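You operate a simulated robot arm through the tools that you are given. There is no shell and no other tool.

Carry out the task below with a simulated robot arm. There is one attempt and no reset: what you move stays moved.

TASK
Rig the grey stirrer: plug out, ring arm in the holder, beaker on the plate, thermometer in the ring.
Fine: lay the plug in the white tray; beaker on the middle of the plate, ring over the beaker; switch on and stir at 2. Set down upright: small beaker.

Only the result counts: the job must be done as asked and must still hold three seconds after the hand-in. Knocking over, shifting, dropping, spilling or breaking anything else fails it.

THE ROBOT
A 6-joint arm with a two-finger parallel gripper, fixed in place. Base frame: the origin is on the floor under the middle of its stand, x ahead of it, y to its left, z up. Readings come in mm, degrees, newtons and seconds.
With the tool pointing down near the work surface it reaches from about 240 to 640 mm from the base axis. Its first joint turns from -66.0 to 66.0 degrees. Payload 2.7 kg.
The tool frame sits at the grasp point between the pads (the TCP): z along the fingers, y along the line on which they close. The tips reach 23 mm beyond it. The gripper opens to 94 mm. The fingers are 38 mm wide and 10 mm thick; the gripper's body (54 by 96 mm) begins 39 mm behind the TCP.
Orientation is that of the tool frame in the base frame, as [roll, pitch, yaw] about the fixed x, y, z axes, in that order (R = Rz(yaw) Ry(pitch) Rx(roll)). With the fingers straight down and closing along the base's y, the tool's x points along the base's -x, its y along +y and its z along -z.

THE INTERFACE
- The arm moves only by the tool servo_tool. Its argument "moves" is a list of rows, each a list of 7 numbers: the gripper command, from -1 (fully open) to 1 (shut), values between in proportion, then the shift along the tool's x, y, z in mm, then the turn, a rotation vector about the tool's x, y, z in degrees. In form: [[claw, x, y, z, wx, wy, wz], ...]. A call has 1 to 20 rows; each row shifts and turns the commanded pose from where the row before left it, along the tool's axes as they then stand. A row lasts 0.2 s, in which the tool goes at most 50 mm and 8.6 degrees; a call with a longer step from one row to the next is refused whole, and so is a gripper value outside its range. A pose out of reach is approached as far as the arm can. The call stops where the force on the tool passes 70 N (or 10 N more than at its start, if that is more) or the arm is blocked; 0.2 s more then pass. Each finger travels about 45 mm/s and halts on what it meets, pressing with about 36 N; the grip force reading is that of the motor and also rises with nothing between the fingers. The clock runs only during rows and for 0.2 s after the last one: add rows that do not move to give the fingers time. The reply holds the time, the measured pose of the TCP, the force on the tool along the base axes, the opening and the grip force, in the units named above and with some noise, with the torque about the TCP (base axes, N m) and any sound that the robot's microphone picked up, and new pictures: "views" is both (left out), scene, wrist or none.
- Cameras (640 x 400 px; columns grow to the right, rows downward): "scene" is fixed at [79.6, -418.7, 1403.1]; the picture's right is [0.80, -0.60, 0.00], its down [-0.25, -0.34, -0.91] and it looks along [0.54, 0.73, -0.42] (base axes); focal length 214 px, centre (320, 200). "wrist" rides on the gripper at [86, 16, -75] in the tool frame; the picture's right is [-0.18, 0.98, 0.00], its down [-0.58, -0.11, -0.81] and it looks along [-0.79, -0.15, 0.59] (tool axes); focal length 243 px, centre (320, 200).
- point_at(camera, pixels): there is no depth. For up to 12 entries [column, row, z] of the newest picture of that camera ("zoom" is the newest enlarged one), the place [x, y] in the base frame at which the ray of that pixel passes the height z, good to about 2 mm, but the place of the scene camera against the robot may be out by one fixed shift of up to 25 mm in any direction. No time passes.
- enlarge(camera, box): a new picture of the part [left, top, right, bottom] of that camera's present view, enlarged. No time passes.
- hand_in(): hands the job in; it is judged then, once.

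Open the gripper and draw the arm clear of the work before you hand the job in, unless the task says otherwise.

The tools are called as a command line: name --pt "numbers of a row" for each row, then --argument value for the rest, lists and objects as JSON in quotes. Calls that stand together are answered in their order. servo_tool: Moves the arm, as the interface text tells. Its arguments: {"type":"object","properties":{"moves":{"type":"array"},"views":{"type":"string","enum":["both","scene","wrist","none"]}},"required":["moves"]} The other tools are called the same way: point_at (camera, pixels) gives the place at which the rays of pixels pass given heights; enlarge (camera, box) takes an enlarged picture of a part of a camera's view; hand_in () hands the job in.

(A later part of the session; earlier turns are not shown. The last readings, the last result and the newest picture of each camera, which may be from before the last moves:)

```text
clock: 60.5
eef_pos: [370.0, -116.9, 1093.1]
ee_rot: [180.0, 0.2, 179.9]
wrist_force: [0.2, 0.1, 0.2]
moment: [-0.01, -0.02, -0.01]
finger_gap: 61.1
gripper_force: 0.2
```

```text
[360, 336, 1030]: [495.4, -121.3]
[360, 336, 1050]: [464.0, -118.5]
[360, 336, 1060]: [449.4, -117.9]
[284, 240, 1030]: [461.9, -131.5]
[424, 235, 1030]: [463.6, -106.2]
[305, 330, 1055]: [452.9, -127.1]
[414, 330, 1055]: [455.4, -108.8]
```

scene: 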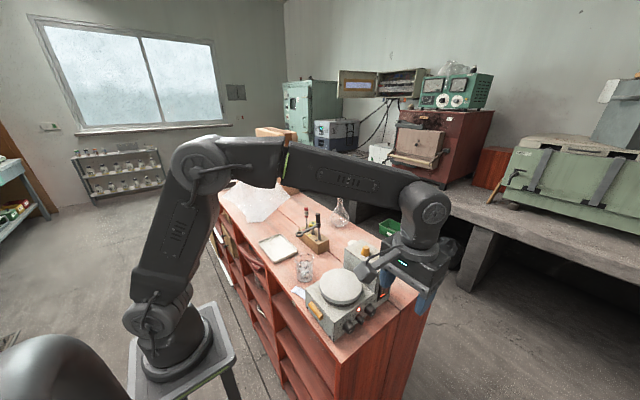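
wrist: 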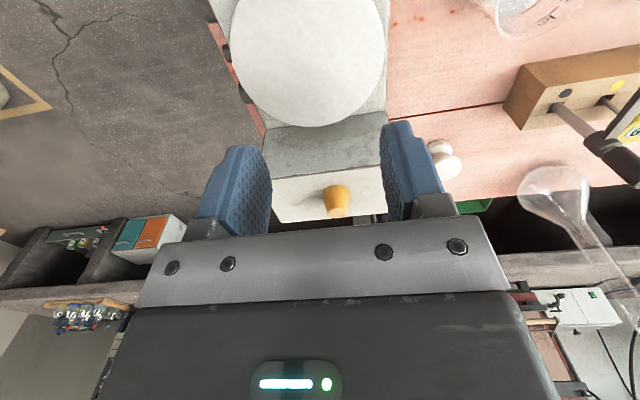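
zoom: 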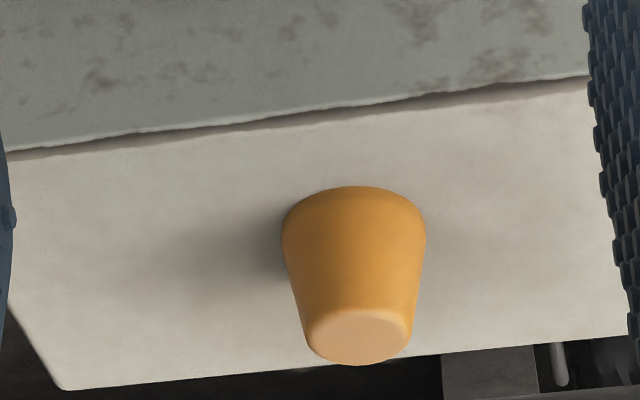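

Plug: centre (460.5,-119), top z≈1053, base on the tower at 1029. I'll move above it and check from close.

servo_tool --pt "-0.3 0 0 -10 0 0 0" --pt "-0.3 -45 -1 0 0 0 0" --pt "-0.3 -45.5 -1 0 0 0 0" --pt "-0.3 0 0 0 0 0 0" --pt "-0.3 0 0 0 0 0 0" --views "wrist"

enlarge --camera "wrist" --box '[230, 90, 410, 202]'

```text
clock: 61.7
eef_pos: [459.1, -118.7, 1104.5]
ee_rot: [-179.9, 0.2, 180.0]
wrist_force: [0.0, 0.2, -0.3]
moment: [-0.03, -0.01, 0.0]
finger_gap: 61.2
gripper_force: 0.1
```

wrist: 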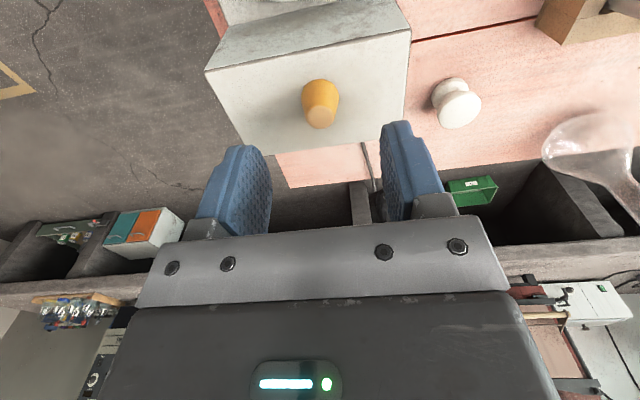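

```text
3.56 times, centred on (320, 146) of wrist
```

zoom: 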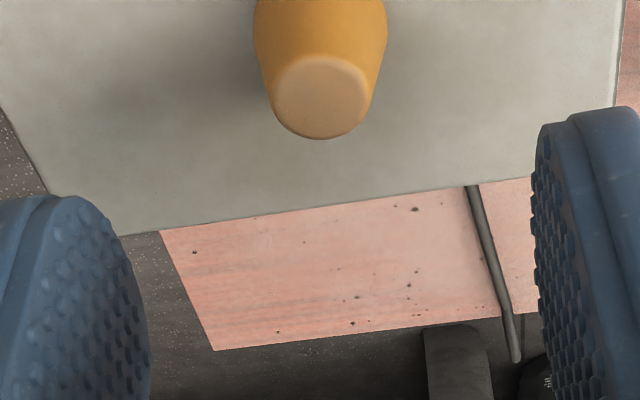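

Plug top is directly beneath the TCP. Descending 49 mm and closing.

servo_tool --pt "-0.3 0 0 25 0 0 0" --pt "-0.3 0 0 23 0 0 0" --pt "-0.3 0 0 0 0 0 0" --pt "0.3 0 0 0 0 0 0" --pt "0.8 0 0 0 0 0 0" --pt "0.8 0 0 0 0 0 0" --pt "0.8 0 0 0 0 0 0" --views "wrist"

```text
clock: 63.3
eef_pos: [460.0, -119.5, 1057.9]
ee_rot: [-180.0, 0.2, 180.0]
wrist_force: [-0.3, -1.2, 1.4]
moment: [-0.01, 0.02, -0.02]
finger_gap: 16.2
gripper_force: 35.9
```

wrist: 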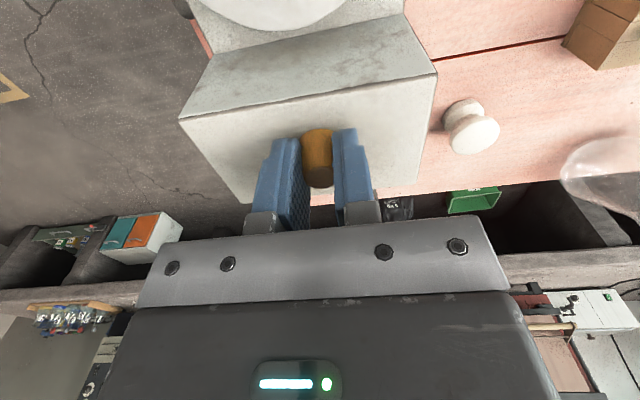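

Enlarging to see how the plug sits between the pads.

enlarge --camera "wrist" --box '[260, 110, 380, 200]'

enlarge --camera "scene" --box '[320, 220, 420, 300]'

```text
4.44 times, centred on (320, 155) of wrist
```

zoom: 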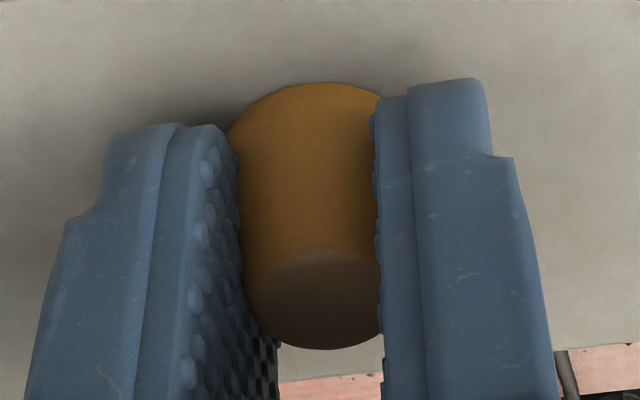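

```text
5.00 times, centred on (370, 260) of scene
```

zoom: 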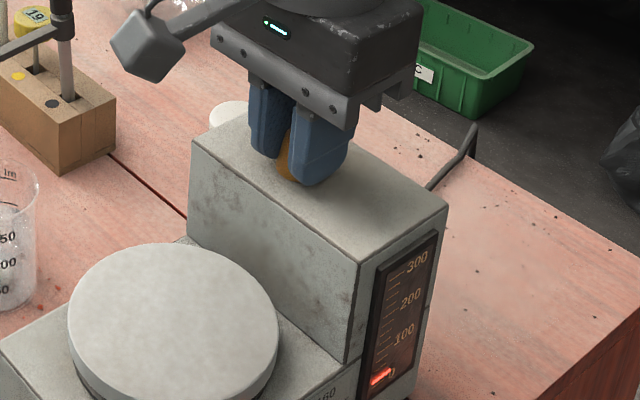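

The plug is held between the pads. Pulling up gently.

servo_tool --pt "0.8 0 0 -4 0 0 0" --pt "0.8 0 0 -6 0 0 0" --pt "0.8 0 0 -10 0 0 0" --pt "0.8 0 0 -15 0 0 0" --pt "0.8 0 0 -20 0 0 0" --pt "0.8 0 0 0 0 0 0" --views "both"

enlarge --camera "wrist" --box '[230, 60, 410, 202]'

```text
clock: 64.7
eef_pos: [458.2, -119.6, 1111.1]
ee_rot: [-180.0, 0.1, 179.9]
wrist_force: [-0.6, -0.3, -0.8]
moment: [0.02, 0.0, 0.0]
finger_gap: 14.0
gripper_force: 36.6
```

scene: 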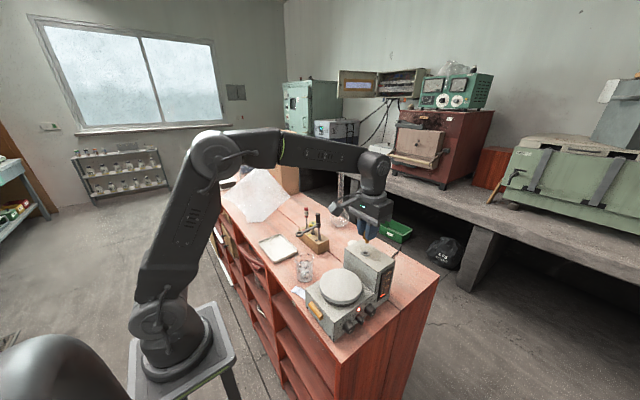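
wrist: 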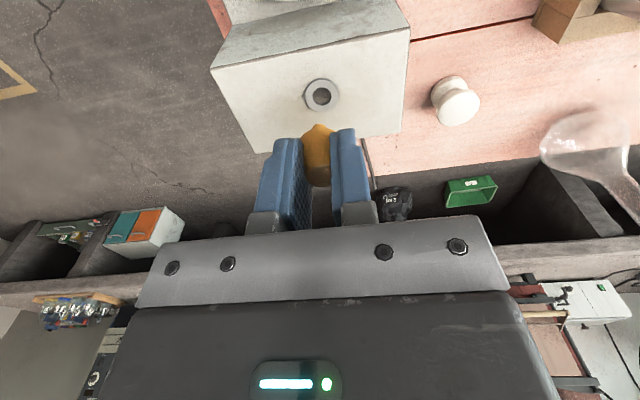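

```text
2.82 times, centred on (320, 131) of wrist
```

zoom: 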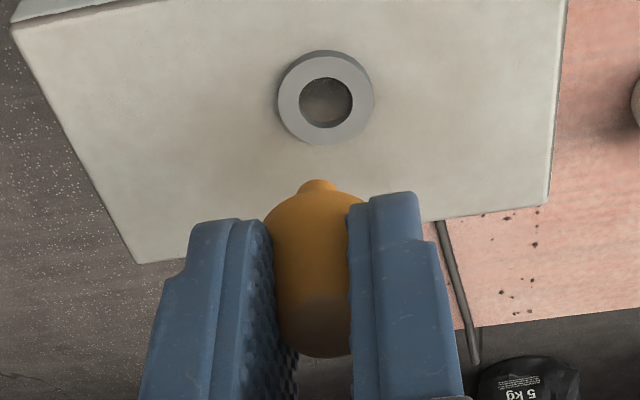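

The plug is out, showing a grey collar with a round hole. I'll record the hole ray and locate the tray, block and flask from the scene picture.

point_at --camera "zoom" --pixels '[[325, 102, 1029], [325, 102, 1036], [325, 98, 1036]]'

point_at --camera "scene" --pixels '[[341, 222, 885], [278, 248, 885], [314, 245, 900], [306, 283, 882], [317, 213, 1000], [338, 165, 1100]]'

enlarge --camera "scene" --box '[250, 200, 350, 270]'

```text
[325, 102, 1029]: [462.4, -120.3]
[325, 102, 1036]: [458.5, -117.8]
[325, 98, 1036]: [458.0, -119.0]
```

```text
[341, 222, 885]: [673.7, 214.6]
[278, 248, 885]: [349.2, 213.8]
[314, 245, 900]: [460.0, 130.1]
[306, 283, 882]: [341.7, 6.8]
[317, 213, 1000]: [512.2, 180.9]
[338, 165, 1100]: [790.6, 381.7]
```

```text
5.71 times, centred on (300, 235) of scene
```

zoom: 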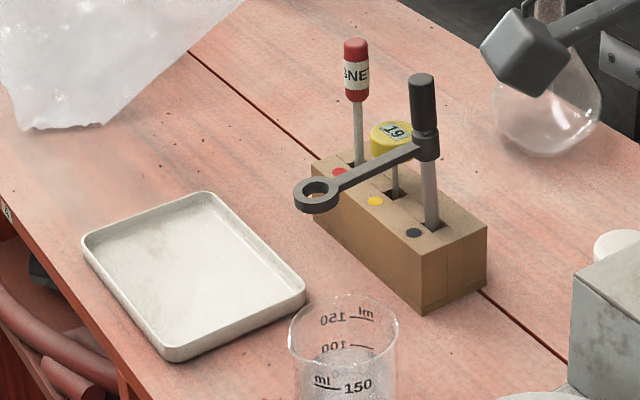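

Carrying the plug up and over to near the tray at (349,214), staying high.

servo_tool --pt "0.8 0 0 -35 0 0 0" --pt "0.8 0 0 -35 0 0 0" --pt "0.8 22.25 38.75 0 0 0 0" --pt "0.8 22.25 38.75 0 0 0 0" --pt "0.8 22.25 38.75 0 0 0 0" --pt "0.8 22.25 38.75 0 0 0 0" --pt "0.8 22.25 38.75 0 0 0 0" --pt "0.8 22.25 38.75 0 0 0 0" --pt "0.8 22.25 38.75 0 0 0 0" --pt "0.8 22.25 38.75 0 0 0 0" --pt "0.8 0 0 35 0 0 0" --pt "0.8 0 0 35 0 0 0" --pt "0.8 0 0 0 0 0 0" --views "both"

enlarge --camera "wrist" --box '[200, 0, 440, 200]'

```text
clock: 67.5
eef_pos: [282.6, 187.6, 1109.8]
ee_rot: [-180.0, 0.2, 179.8]
wrist_force: [0.4, 0.4, -0.5]
moment: [0.01, -0.01, -0.02]
finger_gap: 13.2
gripper_force: 36.2
```

scene: 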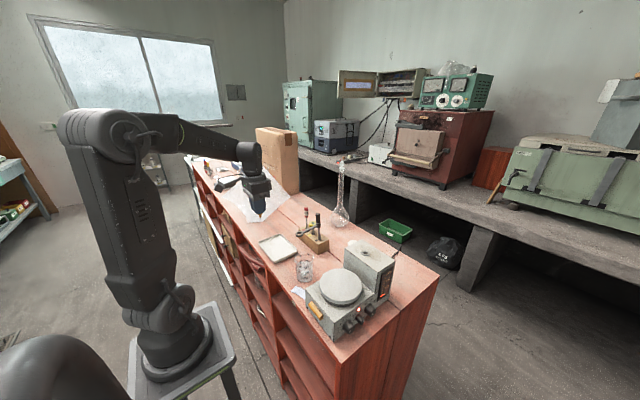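
wrist: 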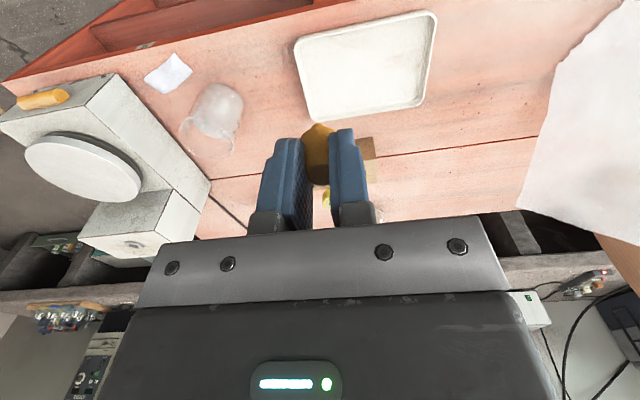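

```text
2.00 times, centred on (320, 100) of wrist
```

zoom: 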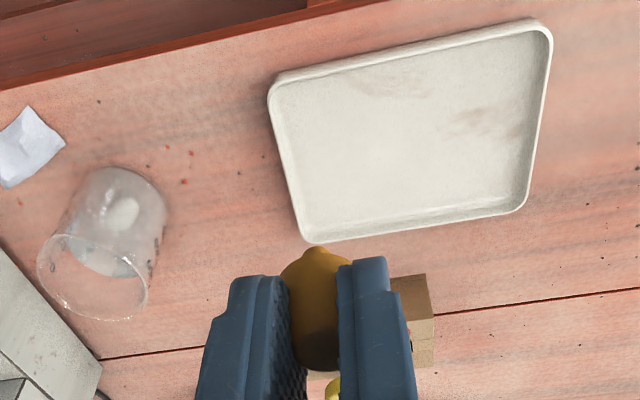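

Gap is creeping (13.2), so I'll place it promptly. Getting the tray's position.

point_at --camera "zoom" --pixels '[[415, 130, 884], [270, 85, 890], [550, 25, 890], [525, 210, 890], [303, 240, 890], [125, 170, 882]]'

```text
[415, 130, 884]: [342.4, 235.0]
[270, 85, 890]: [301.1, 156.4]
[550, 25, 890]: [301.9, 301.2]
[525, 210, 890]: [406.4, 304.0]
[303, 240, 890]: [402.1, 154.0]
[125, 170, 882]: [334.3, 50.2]
```

Tray spans x 301–406, y 155–303. I'll place the plug at (342,248), moving over and down to TCP z≈945.

servo_tool --pt "0.8 -29.7 30.2 0 0 0 0" --pt "0.8 -29.7 30.2 0 0 0 0" --pt "0.8 0 0 41 0 0 0" --pt "0.8 0 0 41 0 0 0" --pt "0.8 0 0 41 0 0 0" --pt "0.8 0 0 40 0 0 0" --pt "0.8 0 0 0 0 0 0" --views "both"

enlarge --camera "wrist" --box '[220, 60, 420, 200]'

enlarge --camera "scene" --box '[230, 200, 350, 270]'

```text
clock: 69.1
eef_pos: [343.1, 249.6, 946.7]
ee_rot: [-180.0, 0.1, 179.9]
wrist_force: [0.4, 0.1, 0.3]
moment: [0.0, 0.0, 0.01]
finger_gap: 12.8
gripper_force: 36.0
```

scene: 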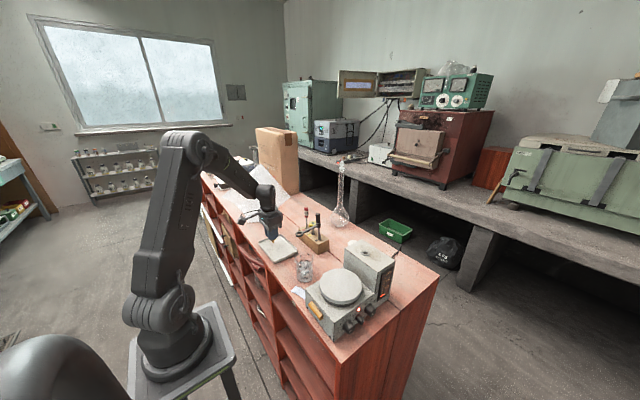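
wrist: 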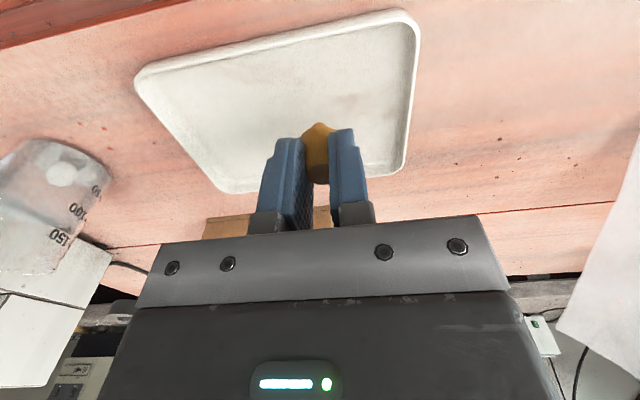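

```text
2.86 times, centred on (320, 130) of wrist
```

zoom: 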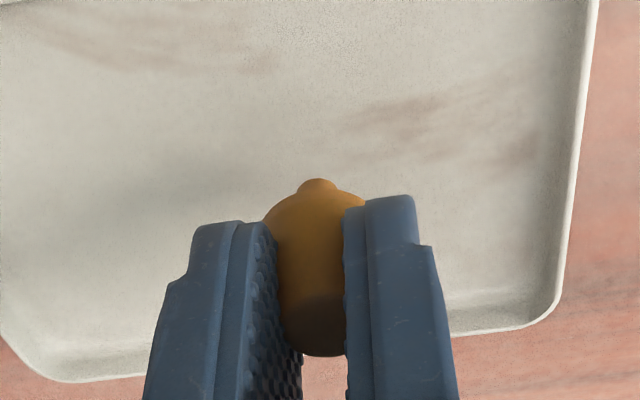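

```text
5.33 times, centred on (290, 235) of scene
```

zoom: 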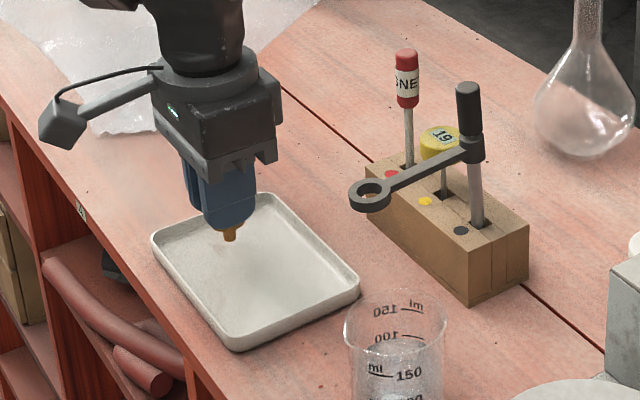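

The plug tip protrudes ~10 mm below the fingertips. Lowering toward the tray floor.

servo_tool --pt "0.8 0 0 14 0 0 0" --pt "0.8 0 0 10 0 0 0" --pt "0.8 0 0 0 0 0 0" --views "none"

enlarge --camera "scene" --box '[245, 215, 305, 265]'

```text
clock: 69.9
eef_pos: [344.1, 250.2, 926.1]
ee_rot: [179.7, 0.6, 179.9]
wrist_force: [-6.9, -3.2, 38.9]
moment: [-0.08, 0.25, 0.01]
finger_gap: 12.3
gripper_force: 35.8
```

```text
8.00 times, centred on (275, 240) of scene
```

zoom: 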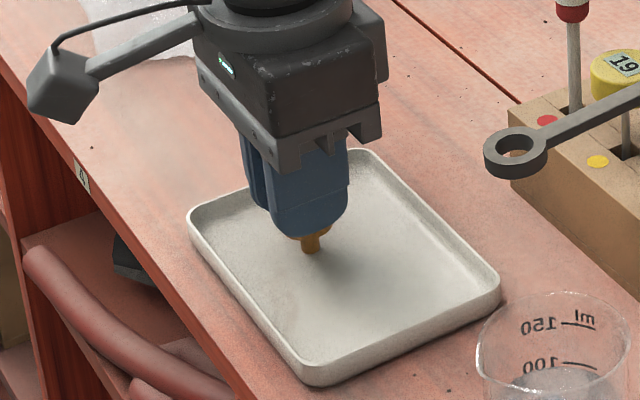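

Contact at 39 N: the plug's peg touches the tray. I'll raise 3 mm and open.

servo_tool --pt "0.8 0 0 -3 0 0 0" --pt "0.5 0 0 0 0 0 0" --pt "0.2 0 0 0 0 0 0" --pt "-0.2 0 0 0 0 0 0" --pt "-0.3 0 0 0 0 0 0" --views "wrist"

enlarge --camera "scene" --box '[245, 215, 305, 265]'

```text
clock: 71.1
eef_pos: [342.8, 249.2, 926.8]
ee_rot: [-180.0, 0.3, 179.8]
wrist_force: [0.1, 0.3, -1.0]
moment: [0.02, 0.01, 0.05]
finger_gap: 61.2
gripper_force: 0.0
```

wrist: 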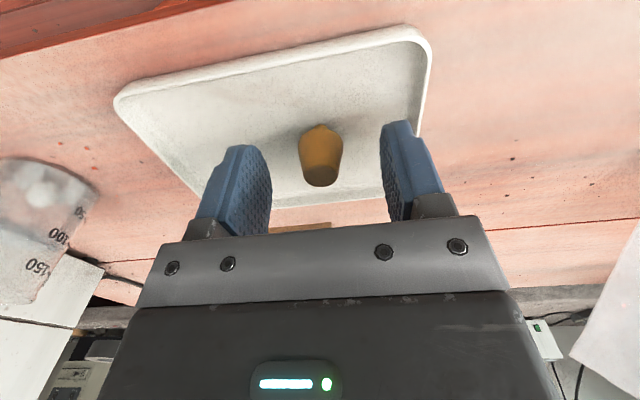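

```text
8.00 times, centred on (275, 240) of scene
```

zoom: 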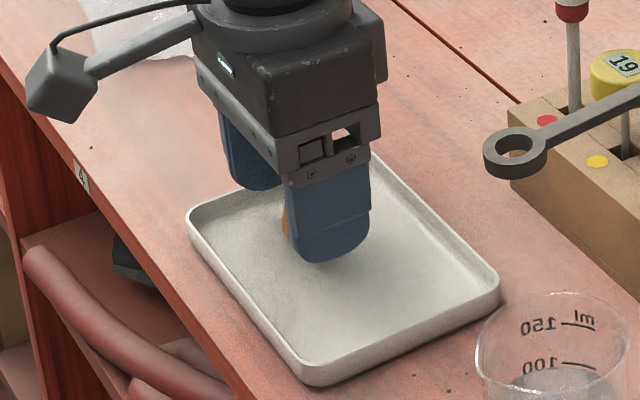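

Released; the plug remains in the tray. Raising straight up.

servo_tool --pt "-0.3 0 0 -20 0 0 0" --pt "-0.3 0 0 -40 0 0 0" --pt "-0.3 0 0 -45 0 0 0" --pt "-0.3 0 0 -45 0 0 0" --pt "-0.3 0 0 -45 0 0 0" --pt "-0.3 0 0 0 0 0 0" --views "both"

enlarge --camera "scene" --box '[245, 205, 345, 275]'

enlarge --camera "wrist" --box '[200, 0, 440, 180]'

```text
clock: 72.5
eef_pos: [341.0, 248.0, 1121.8]
ee_rot: [180.0, 0.3, 179.9]
wrist_force: [0.4, 0.6, 0.1]
moment: [0.02, -0.04, -0.05]
finger_gap: 60.8
gripper_force: 0.1
```

scene: 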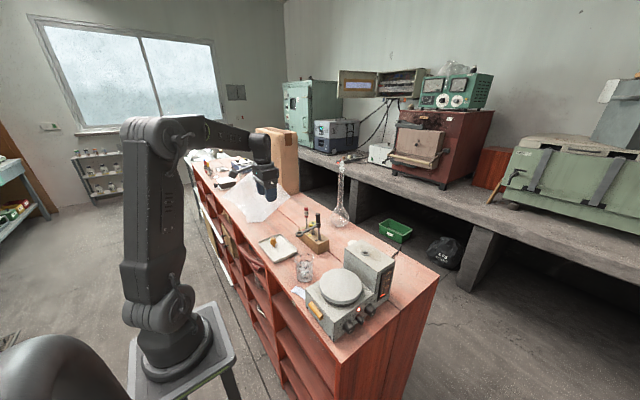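
wrist: 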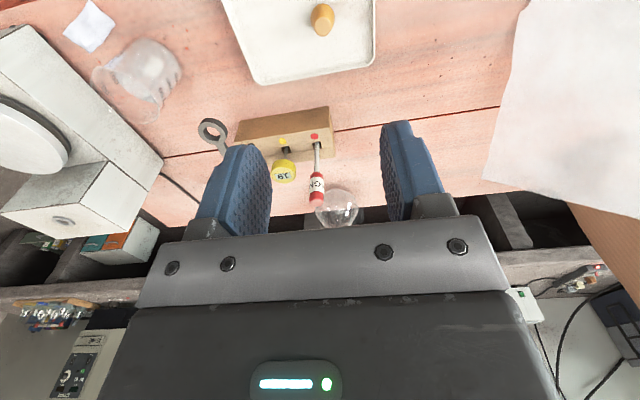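

```text
5.71 times, centred on (295, 240) of scene
```

zoom: 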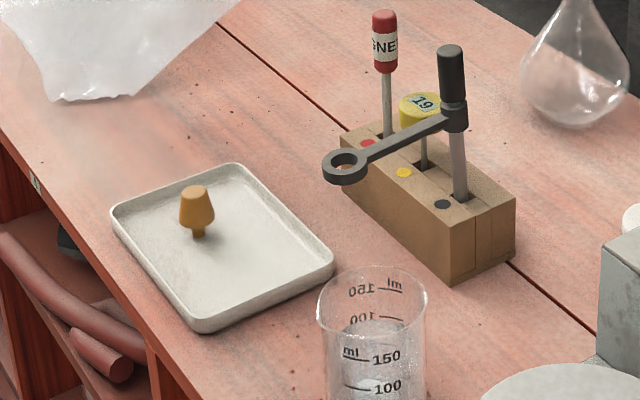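

```text
2.22 times, centred on (320, 90) of wrist
```

zoom: 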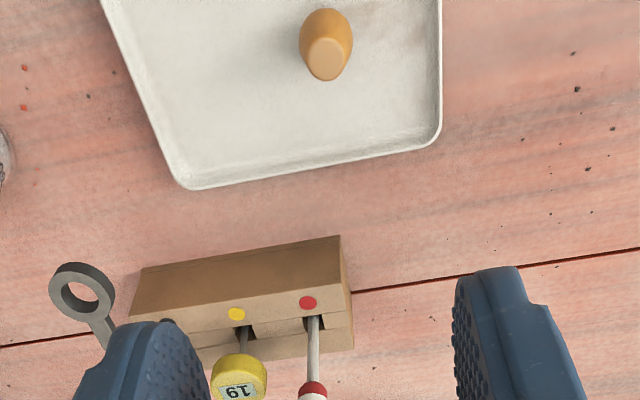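

The plug stands in the tray. Next the beaker: I'll move to view it from the robot side.

servo_tool --pt "-0.6 13 -43.6 0 0 0 0" --pt "-0.6 13 -43.6 0 0 0 0" --pt "-0.6 13 -43.6 0 0 0 0" --pt "-0.8 13 -43.6 0 0 0 0" --pt "-0.95 13 -43.6 5 0 0 0" --pt "-0.95 0 0 0 0 0 0" --views "wrist"

enlarge --camera "wrist" --box '[240, 0, 440, 200]'

```text
clock: 73.9
eef_pos: [273.9, 29.3, 1117.8]
ee_rot: [180.0, 0.3, 179.8]
wrist_force: [0.7, -0.2, 0.0]
moment: [-0.01, 0.03, -0.01]
finger_gap: 91.7
gripper_force: 0.2
```

wrist: 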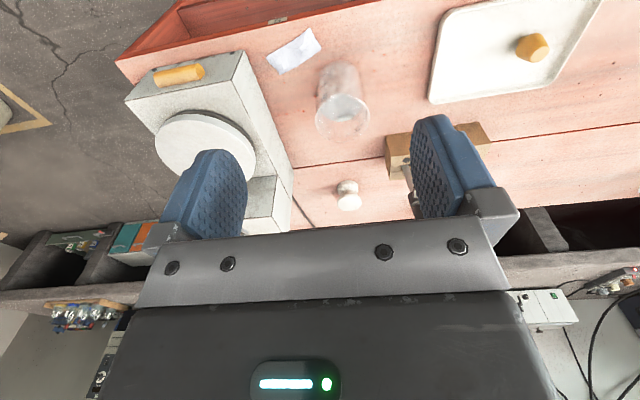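

```text
2.00 times, centred on (340, 100) of wrist
```

zoom: 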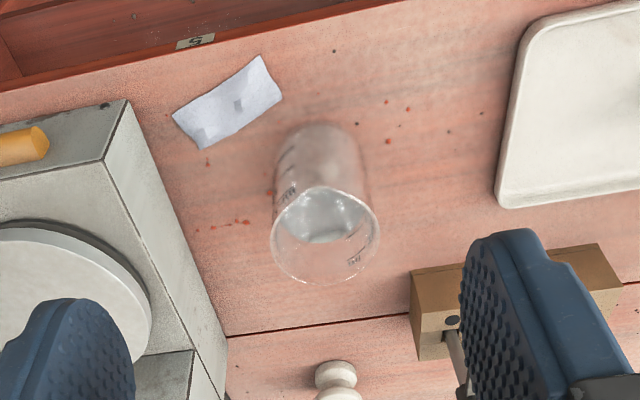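

Querying the beaker's rim and base and nearby obstacles from this view.

point_at --camera "zoom" --pixels '[[325, 236, 940], [325, 236, 960], [325, 236, 980], [318, 162, 881], [318, 124, 881], [270, 236, 960], [380, 236, 960], [410, 270, 880], [212, 300, 960], [336, 385, 881]]'

enlarge --camera "wrist" --box '[300, 50, 390, 150]'

```text
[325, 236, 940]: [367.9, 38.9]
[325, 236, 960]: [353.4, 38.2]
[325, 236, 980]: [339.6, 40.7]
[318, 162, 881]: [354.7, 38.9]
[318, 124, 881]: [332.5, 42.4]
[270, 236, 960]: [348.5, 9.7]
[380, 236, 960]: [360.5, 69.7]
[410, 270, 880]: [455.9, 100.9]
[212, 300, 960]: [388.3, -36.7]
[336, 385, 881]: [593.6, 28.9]
```

```text
4.00 times, centred on (345, 100) of wrist
```

zoom: 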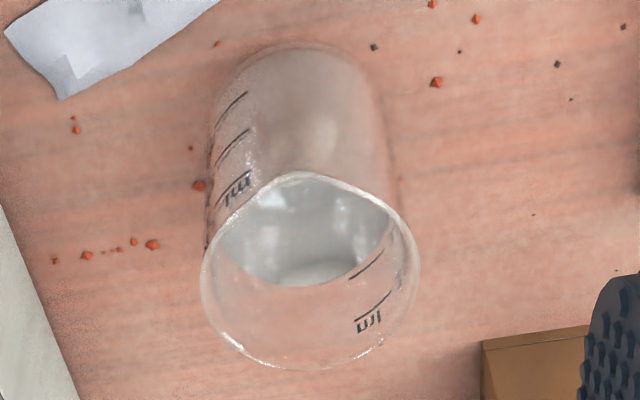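

To fix the beaker height, I'll raise 140 mm for a second ray set.

servo_tool --pt "-0.95 0 0 -46 0 0 0" --pt "-0.95 0 0 -46 0 0 0" --pt "-0.95 0 0 -46 0 0 0" --pt "-0.95 0 0 0 0 0 0" --views "wrist"

enlarge --camera "wrist" --box '[300, 20, 380, 100]'

```text
clock: 74.9
eef_pos: [275.7, 29.8, 1253.6]
ee_rot: [180.0, 0.2, 180.0]
wrist_force: [-1.2, 0.8, 0.0]
moment: [0.0, 0.0, -0.01]
finger_gap: 91.9
gripper_force: 0.2
```

wrist: 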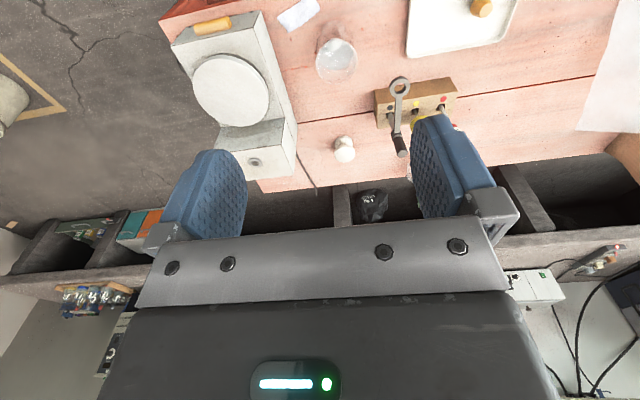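

```text
5.00 times, centred on (340, 60) of wrist
```

zoom: 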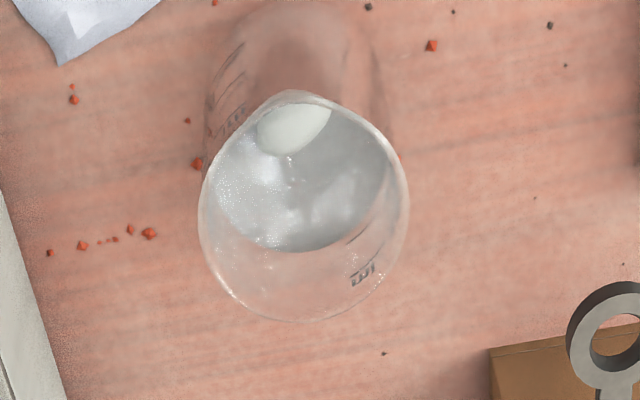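

Querying the rim centre (303,224) and base near edge from this higher view.

point_at --camera "zoom" --pixels '[[303, 224, 940], [303, 224, 960], [198, 215, 955], [409, 215, 955], [303, 322, 955], [197, 163, 880], [148, 233, 880], [293, 5, 880]]'

```text
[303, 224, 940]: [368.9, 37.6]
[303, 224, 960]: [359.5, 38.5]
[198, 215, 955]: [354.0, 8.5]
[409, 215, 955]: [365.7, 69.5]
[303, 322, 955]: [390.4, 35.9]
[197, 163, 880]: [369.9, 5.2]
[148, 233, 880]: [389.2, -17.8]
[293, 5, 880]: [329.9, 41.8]
```

Beaker centre ≈(361,38.5), rim z≈954, diameter ≈60 with the spout facing the robot. Moving above it.

servo_tool --pt "-1 -17.1 1.75 44 0 0 0" --pt "-1 -17.1 1.75 44 0 0 0" --pt "-1 -17.1 1.75 44 0 0 0" --pt "-1 -17.1 1.75 44 0 0 0" --pt "-1 -17.1 1.75 44 0 0 0" --pt "-1 0 0 0 0 0 0" --pt "-1 0 0 0 0 0 0" --views "both"

enlarge --camera "wrist" --box '[200, 0, 440, 200]'

enlarge --camera "scene" --box '[260, 210, 360, 300]'

```text
clock: 76.5
eef_pos: [361.6, 41.2, 1033.9]
ee_rot: [-180.0, 0.1, 179.9]
wrist_force: [-0.6, 0.1, 0.2]
moment: [0.0, 0.02, -0.02]
finger_gap: 93.9
gripper_force: 0.0
```

scene: 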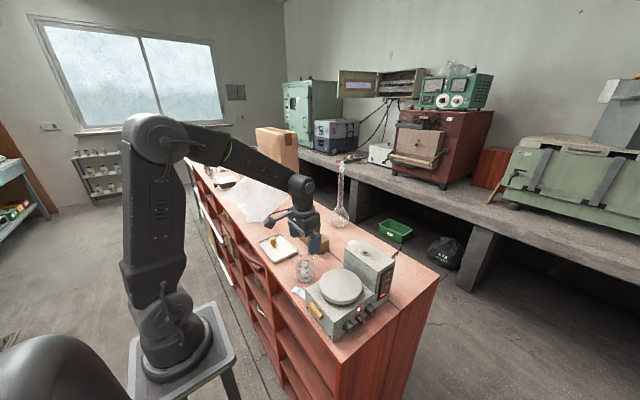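
wrist: 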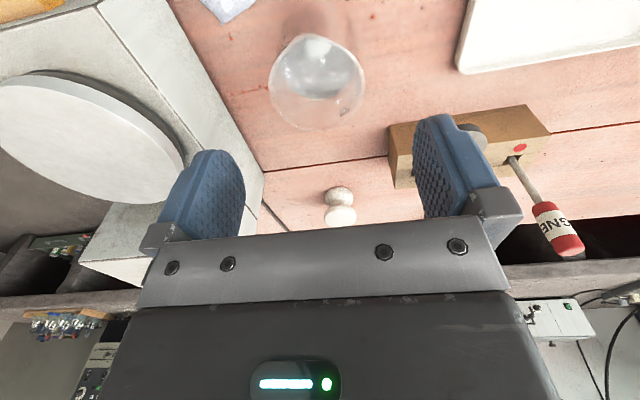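

```text
2.00 times, centred on (320, 100) of wrist
```

zoom: 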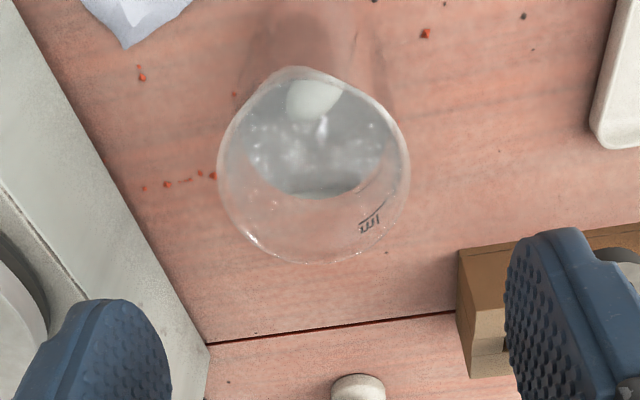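

```text
4.44 times, centred on (310, 255) of scene
```

zoom: 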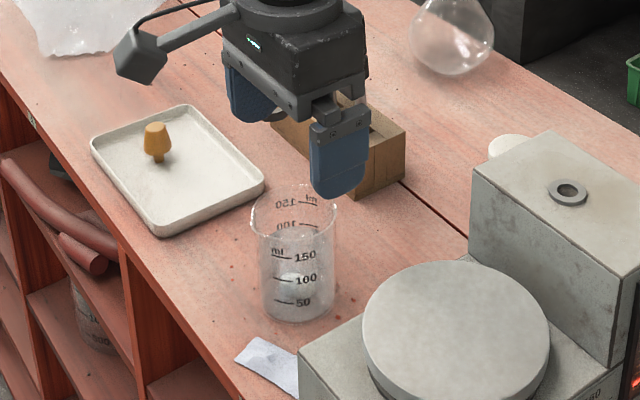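

The ring appears at about (474,132) behind the right finger; I'll check its position against the finger path, and the rim too.

point_at --camera "wrist" --pixels '[[474, 132, 940], [474, 132, 970], [474, 132, 1000], [316.5, 84.5, 940], [316.5, 84.5, 954], [316.5, 84.5, 965], [316.5, 131, 954]]'

enlarge --camera "wrist" --box '[390, 90, 600, 260]'

```text
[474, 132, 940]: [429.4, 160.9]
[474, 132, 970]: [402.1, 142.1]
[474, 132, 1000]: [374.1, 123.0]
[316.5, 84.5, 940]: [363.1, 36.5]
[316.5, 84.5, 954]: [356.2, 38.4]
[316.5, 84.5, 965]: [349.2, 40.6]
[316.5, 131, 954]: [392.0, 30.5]
```

```text
2.35 times, centred on (495, 175) of wrist
```

zoom: 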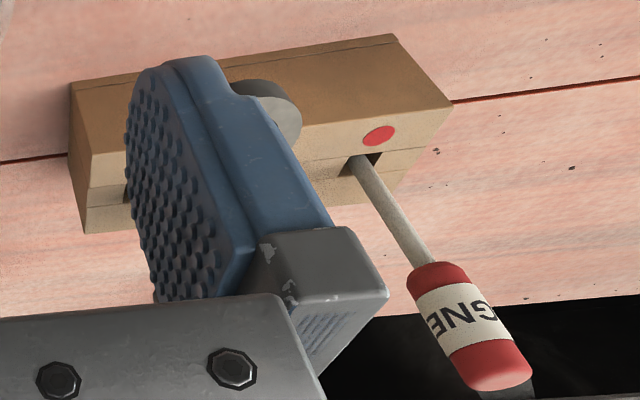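

The beaker is offset (-1.0,-2.5) mm from the TCP, and the ring clears the finger. Correcting and descending to TCP z≈934.

servo_tool --pt "-1 1.0 -2.5 10 0 0 0" --pt "-1 0 0 30 0 0 0" --pt "-1 0 0 30 0 0 0" --pt "-1 0 0 29 0 0 0" --pt "-1 0 0 0 0 0 0" --views "both"

enlarge --camera "scene" --box '[270, 230, 350, 300]'

```text
clock: 77.7
eef_pos: [361.8, 37.8, 936.5]
ee_rot: [-179.9, 0.4, 179.9]
wrist_force: [0.3, -0.5, -0.7]
moment: [0.0, 0.01, -0.02]
finger_gap: 94.1
gripper_force: 0.1
```

scene: 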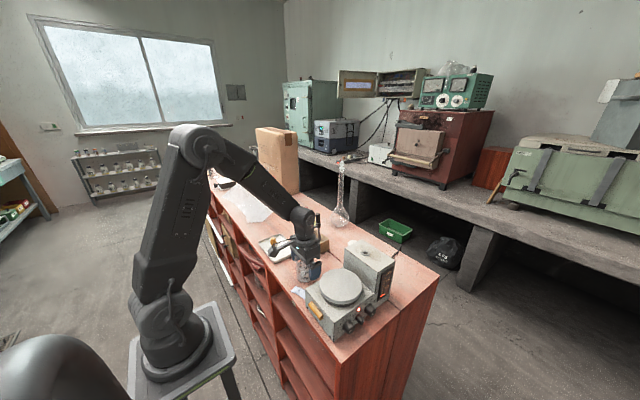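
wrist: 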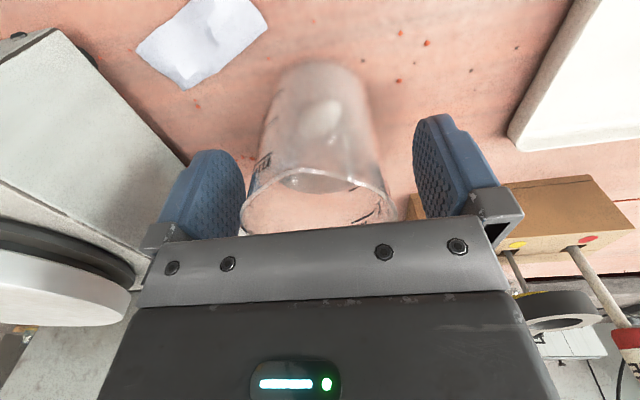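

```text
5.71 times, centred on (310, 265) of scene
```

zoom: 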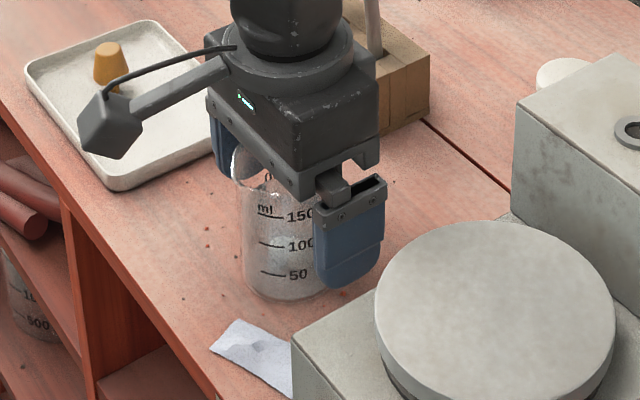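

The beaker is centred between the fingers. Closing gently on it.

servo_tool --pt "-0.4 0 0 0 0 0 0" --pt "-0.2 0 0 0 0 0 0" --pt "-0.1 0 0 0 0 0 0" --pt "-0.1 0 0 0 0 0 0" --pt "-0.1 0 0 0 0 0 0" --views "wrist"

```text
clock: 78.9
eef_pos: [361.7, 39.0, 936.3]
ee_rot: [-180.0, 0.3, 179.9]
wrist_force: [0.5, 0.5, -0.2]
moment: [-0.05, -0.03, -0.03]
finger_gap: 60.4
gripper_force: 36.2
```

wrist: 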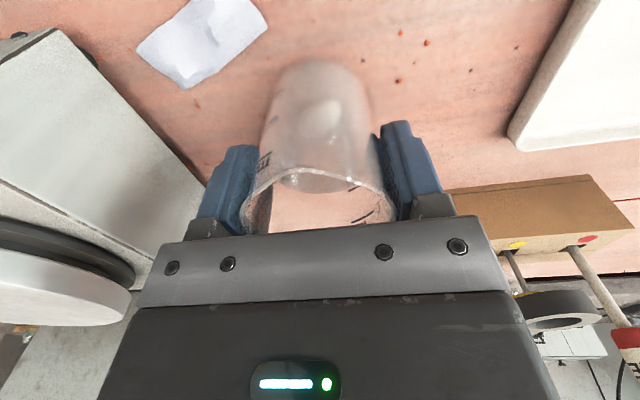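

Gripped at 60.4 mm. Lifting slowly.

servo_tool --pt "-0.1 0 0 -3 0 0 0" --pt "-0.1 0 0 -6 0 0 0" --pt "-0.1 0 0 -10 0 0 0" --pt "-0.1 0 0 -14 0 0 0" --pt "-0.1 0 0 -16 0 0 0" --pt "-0.1 0 0 -18 0 0 0" --pt "-0.1 0 0 -18 0 0 0" --pt "-0.1 0 0 -18 0 0 0" --pt "-0.1 0 0 -14 0 0 0" --pt "-0.1 0 0 -9 0 0 0" --pt "-0.1 0 0 -4 0 0 0" --pt "-0.1 0 0 0 0 0 0" --views "both"

enlarge --camera "scene" --box '[270, 220, 370, 310]'

```text
clock: 81.5
eef_pos: [361.7, 39.2, 1066.0]
ee_rot: [-180.0, 0.3, 179.9]
wrist_force: [0.2, -0.4, -2.2]
moment: [0.0, -0.02, 0.02]
finger_gap: 60.3
gripper_force: 35.8
```

scene: 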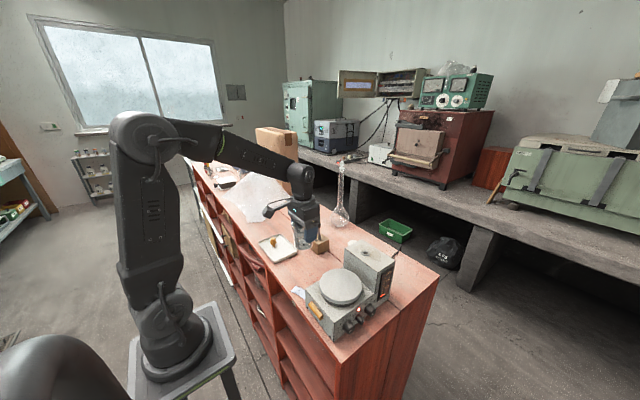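
wrist: 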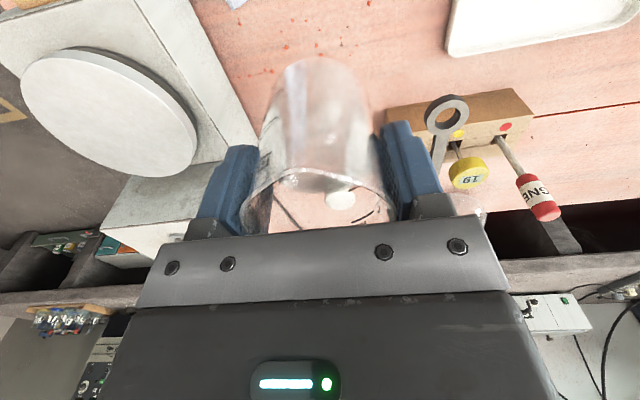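

```text
4.44 times, centred on (320, 265) of scene
```

zoom: 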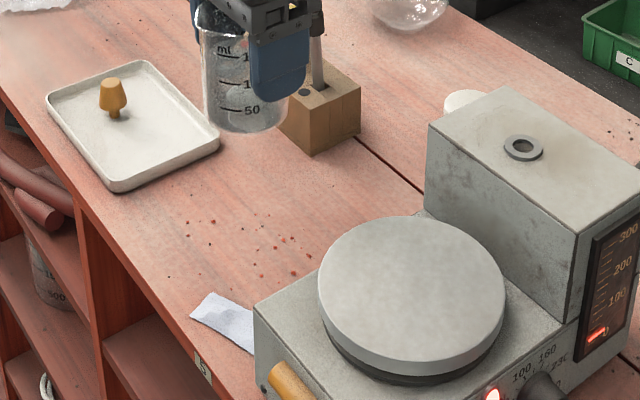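

Beaker lifted steadily. I'll refine the plate centre from this view by sampling its rim.

enlarge --camera "wrist" --box '[0, 30, 220, 200]'

point_at --camera "wrist" --pixels '[[20, 88, 963.5], [198, 138, 963.5], [92, 48, 963.5], [128, 178, 963.5], [40, 58, 963.5], [180, 172, 963.5]]'

```text
2.35 times, centred on (110, 115) of wrist
```

zoom: 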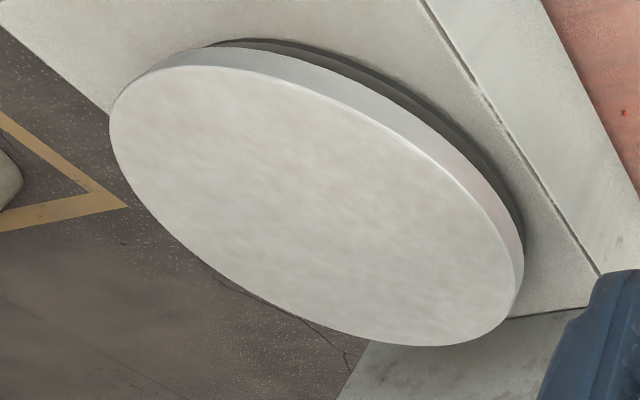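

```text
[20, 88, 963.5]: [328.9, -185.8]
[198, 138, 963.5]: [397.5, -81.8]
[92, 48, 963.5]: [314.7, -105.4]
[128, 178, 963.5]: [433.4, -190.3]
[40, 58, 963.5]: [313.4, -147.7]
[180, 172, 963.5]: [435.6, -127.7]
```

Sampling the actual top-surface rim in the zoom.

point_at --camera "zoom" --pixels '[[110, 125, 963.5], [190, 66, 963.5], [320, 97, 963.5], [440, 165, 963.5], [522, 275, 963.5], [500, 328, 963.5], [430, 346, 963.5], [300, 313, 963.5], [190, 243, 963.5], [130, 175, 963.5]]'

```text
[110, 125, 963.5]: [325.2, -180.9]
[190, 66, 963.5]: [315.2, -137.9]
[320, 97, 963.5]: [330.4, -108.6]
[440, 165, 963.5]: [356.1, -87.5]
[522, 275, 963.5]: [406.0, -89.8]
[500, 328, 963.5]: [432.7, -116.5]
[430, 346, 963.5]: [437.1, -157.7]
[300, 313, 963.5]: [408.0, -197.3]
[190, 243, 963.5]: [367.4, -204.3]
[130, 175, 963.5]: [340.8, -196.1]
```

The fit gives a suspicious centre (y≈-146), so I'll verify the projection with a known point (the tray corner was at (402,154,890)).

point_at --camera "wrist" --pixels '[[447, 52, 890], [387, 110, 880], [258, 147, 880], [62, 113, 963.5], [62, 113, 981]]'

enlarge --camera "wrist" --box '[0, 0, 640, 400]'

```text
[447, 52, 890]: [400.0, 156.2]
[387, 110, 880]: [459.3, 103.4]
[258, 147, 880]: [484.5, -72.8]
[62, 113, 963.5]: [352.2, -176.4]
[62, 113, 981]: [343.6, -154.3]
```

```text
1.00 times, centred on (320, 200) of wrist (not enlarged: the box is as wide or as high as the picture)
```

zoom: 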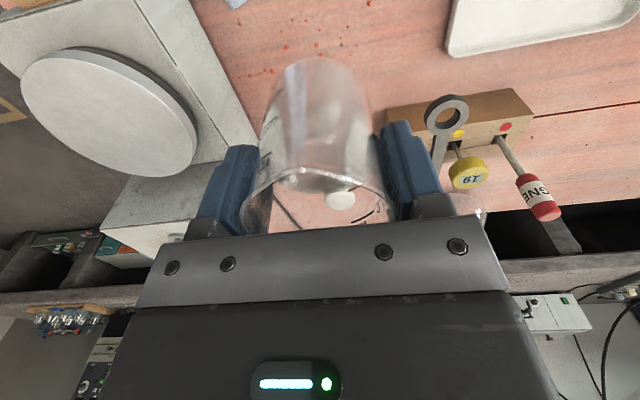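

The plate looks shifted in this view compared with earlier estimates. I'll enlarge the tower and stirrer region to check its position.

enlarge --camera "wrist" --box '[0, 0, 260, 260]'

enlarge --camera "scene" --box '[290, 230, 410, 350]'

```text
1.54 times, centred on (130, 130) of wrist
```

zoom: 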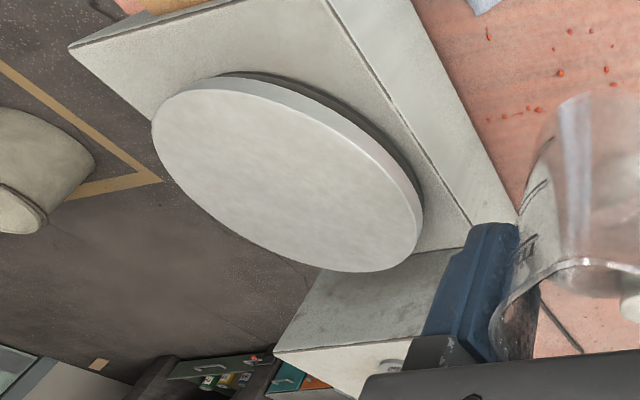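

```text
3.33 times, centred on (350, 290) of scene
```

zoom: 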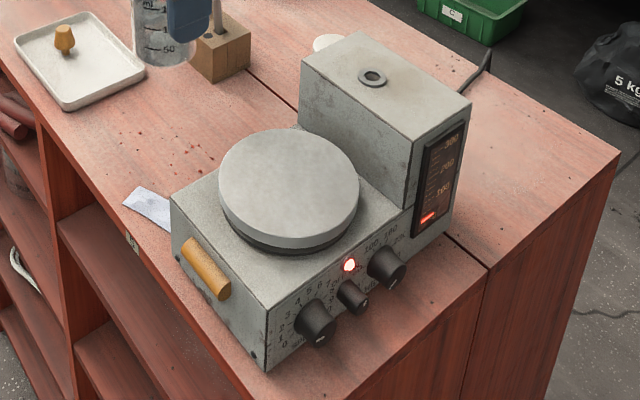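

Re-fitting properly (accounting for perspective) gives the plate at centre (365.5,-123.6), top z≈983, radius ≈54. I'll raise the beaker 30 mm more and carry it gently over the plate.

servo_tool --pt "-0.1 0 0 -8 0 0 0" --pt "-0.1 0 0 -12 0 0 0" --pt "-0.1 0 0 -10 0 0 0" --pt "-0.1 0 -3 0 0 0 0" --pt "-0.1 0 -7 0 0 0 0" --pt "-0.1 0 -12 0 0 0 0" --pt "-0.1 0 -15 0 0 0 0" --pt "-0.1 -1 -17 0 0 0 0" --pt "-0.1 -1 -18 0 0 0 0" --pt "-0.1 -1 -18 0 0 0 0" --pt "-0.1 -1 -18 0 0 0 0" --pt "-0.1 0 -17 0 0 0 0" --pt "-0.1 0 -15 0 0 0 0" --pt "-0.1 0 -12 0 0 0 0" --pt "-0.1 0 -7.5 0 0 0 0" --pt "-0.1 0 -3 0 0 0 0" --pt "-0.1 0 0 0 0 0 0" --views "both"

enlarge --camera "wrist" --box '[200, 0, 440, 220]'

enlarge --camera "scene" --box '[290, 230, 410, 330]'

```text
clock: 85.1
eef_pos: [363.5, -124.4, 1096.1]
ee_rot: [180.0, 0.2, 179.8]
wrist_force: [0.2, -0.7, -1.9]
moment: [0.0, 0.0, 0.01]
finger_gap: 60.3
gripper_force: 36.0
```

scene: 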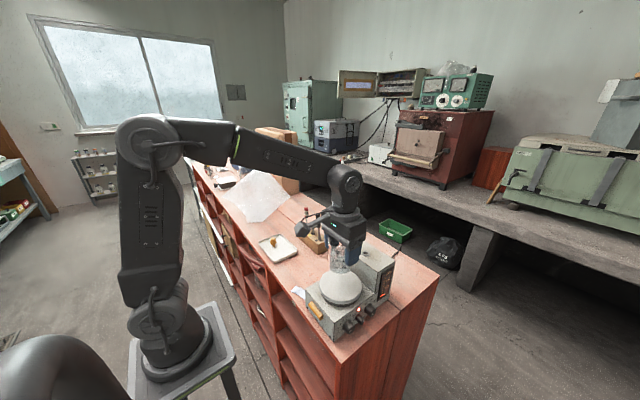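
wrist: 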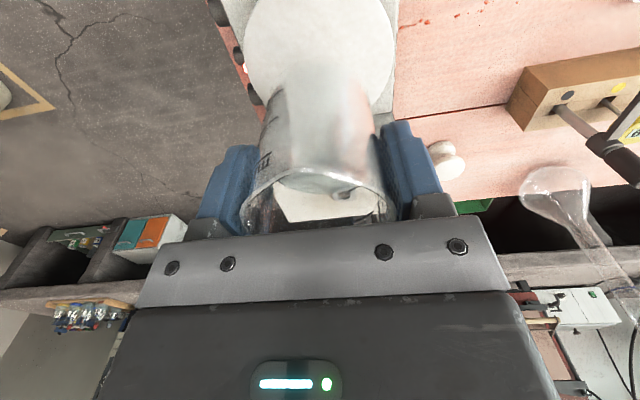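

```text
1.82 times, centred on (320, 110) of wrist
```

zoom: 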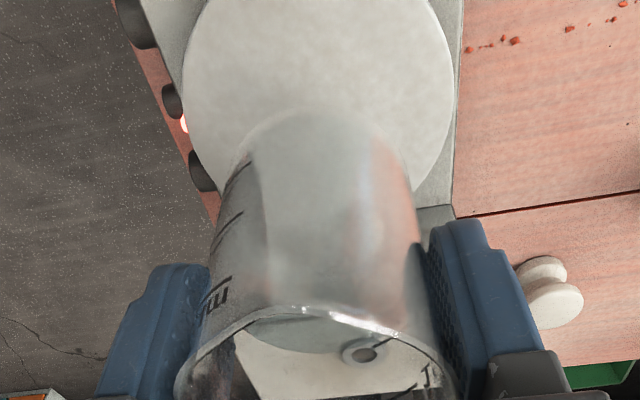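

```text
4.00 times, centred on (350, 280) of scene
```

zoom: 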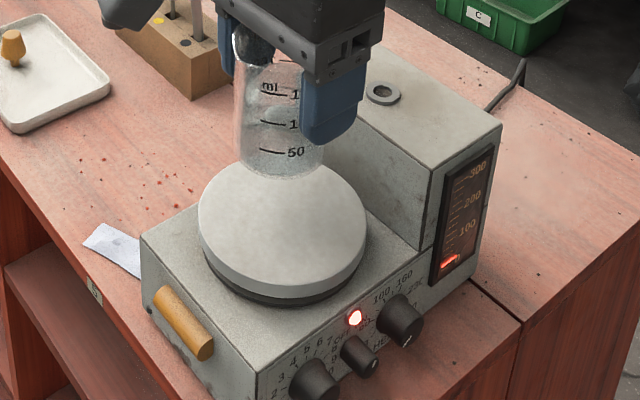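

Checking the plate rim's left and right edges from here at z=983.

point_at --camera "zoom" --pixels '[[182, 80, 983], [455, 90, 983], [195, 20, 983], [425, 10, 983], [225, 165, 983], [418, 190, 983]]'

```text
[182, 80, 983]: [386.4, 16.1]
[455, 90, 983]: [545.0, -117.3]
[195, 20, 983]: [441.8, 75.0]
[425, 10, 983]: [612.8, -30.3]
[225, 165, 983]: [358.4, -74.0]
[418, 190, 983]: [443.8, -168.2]
```

That used the scene zoom by mistake; I'll query in wrist pixels instead.

point_at --camera "wrist" --pixels '[[244.2, 44.1, 983], [394.2, 49.6, 983], [251.3, 11.1, 983], [377.7, 5.6, 983], [267.8, 90.8, 983], [373.8, 104.5, 983]]'

```text
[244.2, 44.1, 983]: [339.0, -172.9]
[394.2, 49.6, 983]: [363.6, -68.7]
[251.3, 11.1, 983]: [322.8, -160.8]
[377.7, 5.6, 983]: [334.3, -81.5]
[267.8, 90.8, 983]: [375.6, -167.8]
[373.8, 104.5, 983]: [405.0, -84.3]
```

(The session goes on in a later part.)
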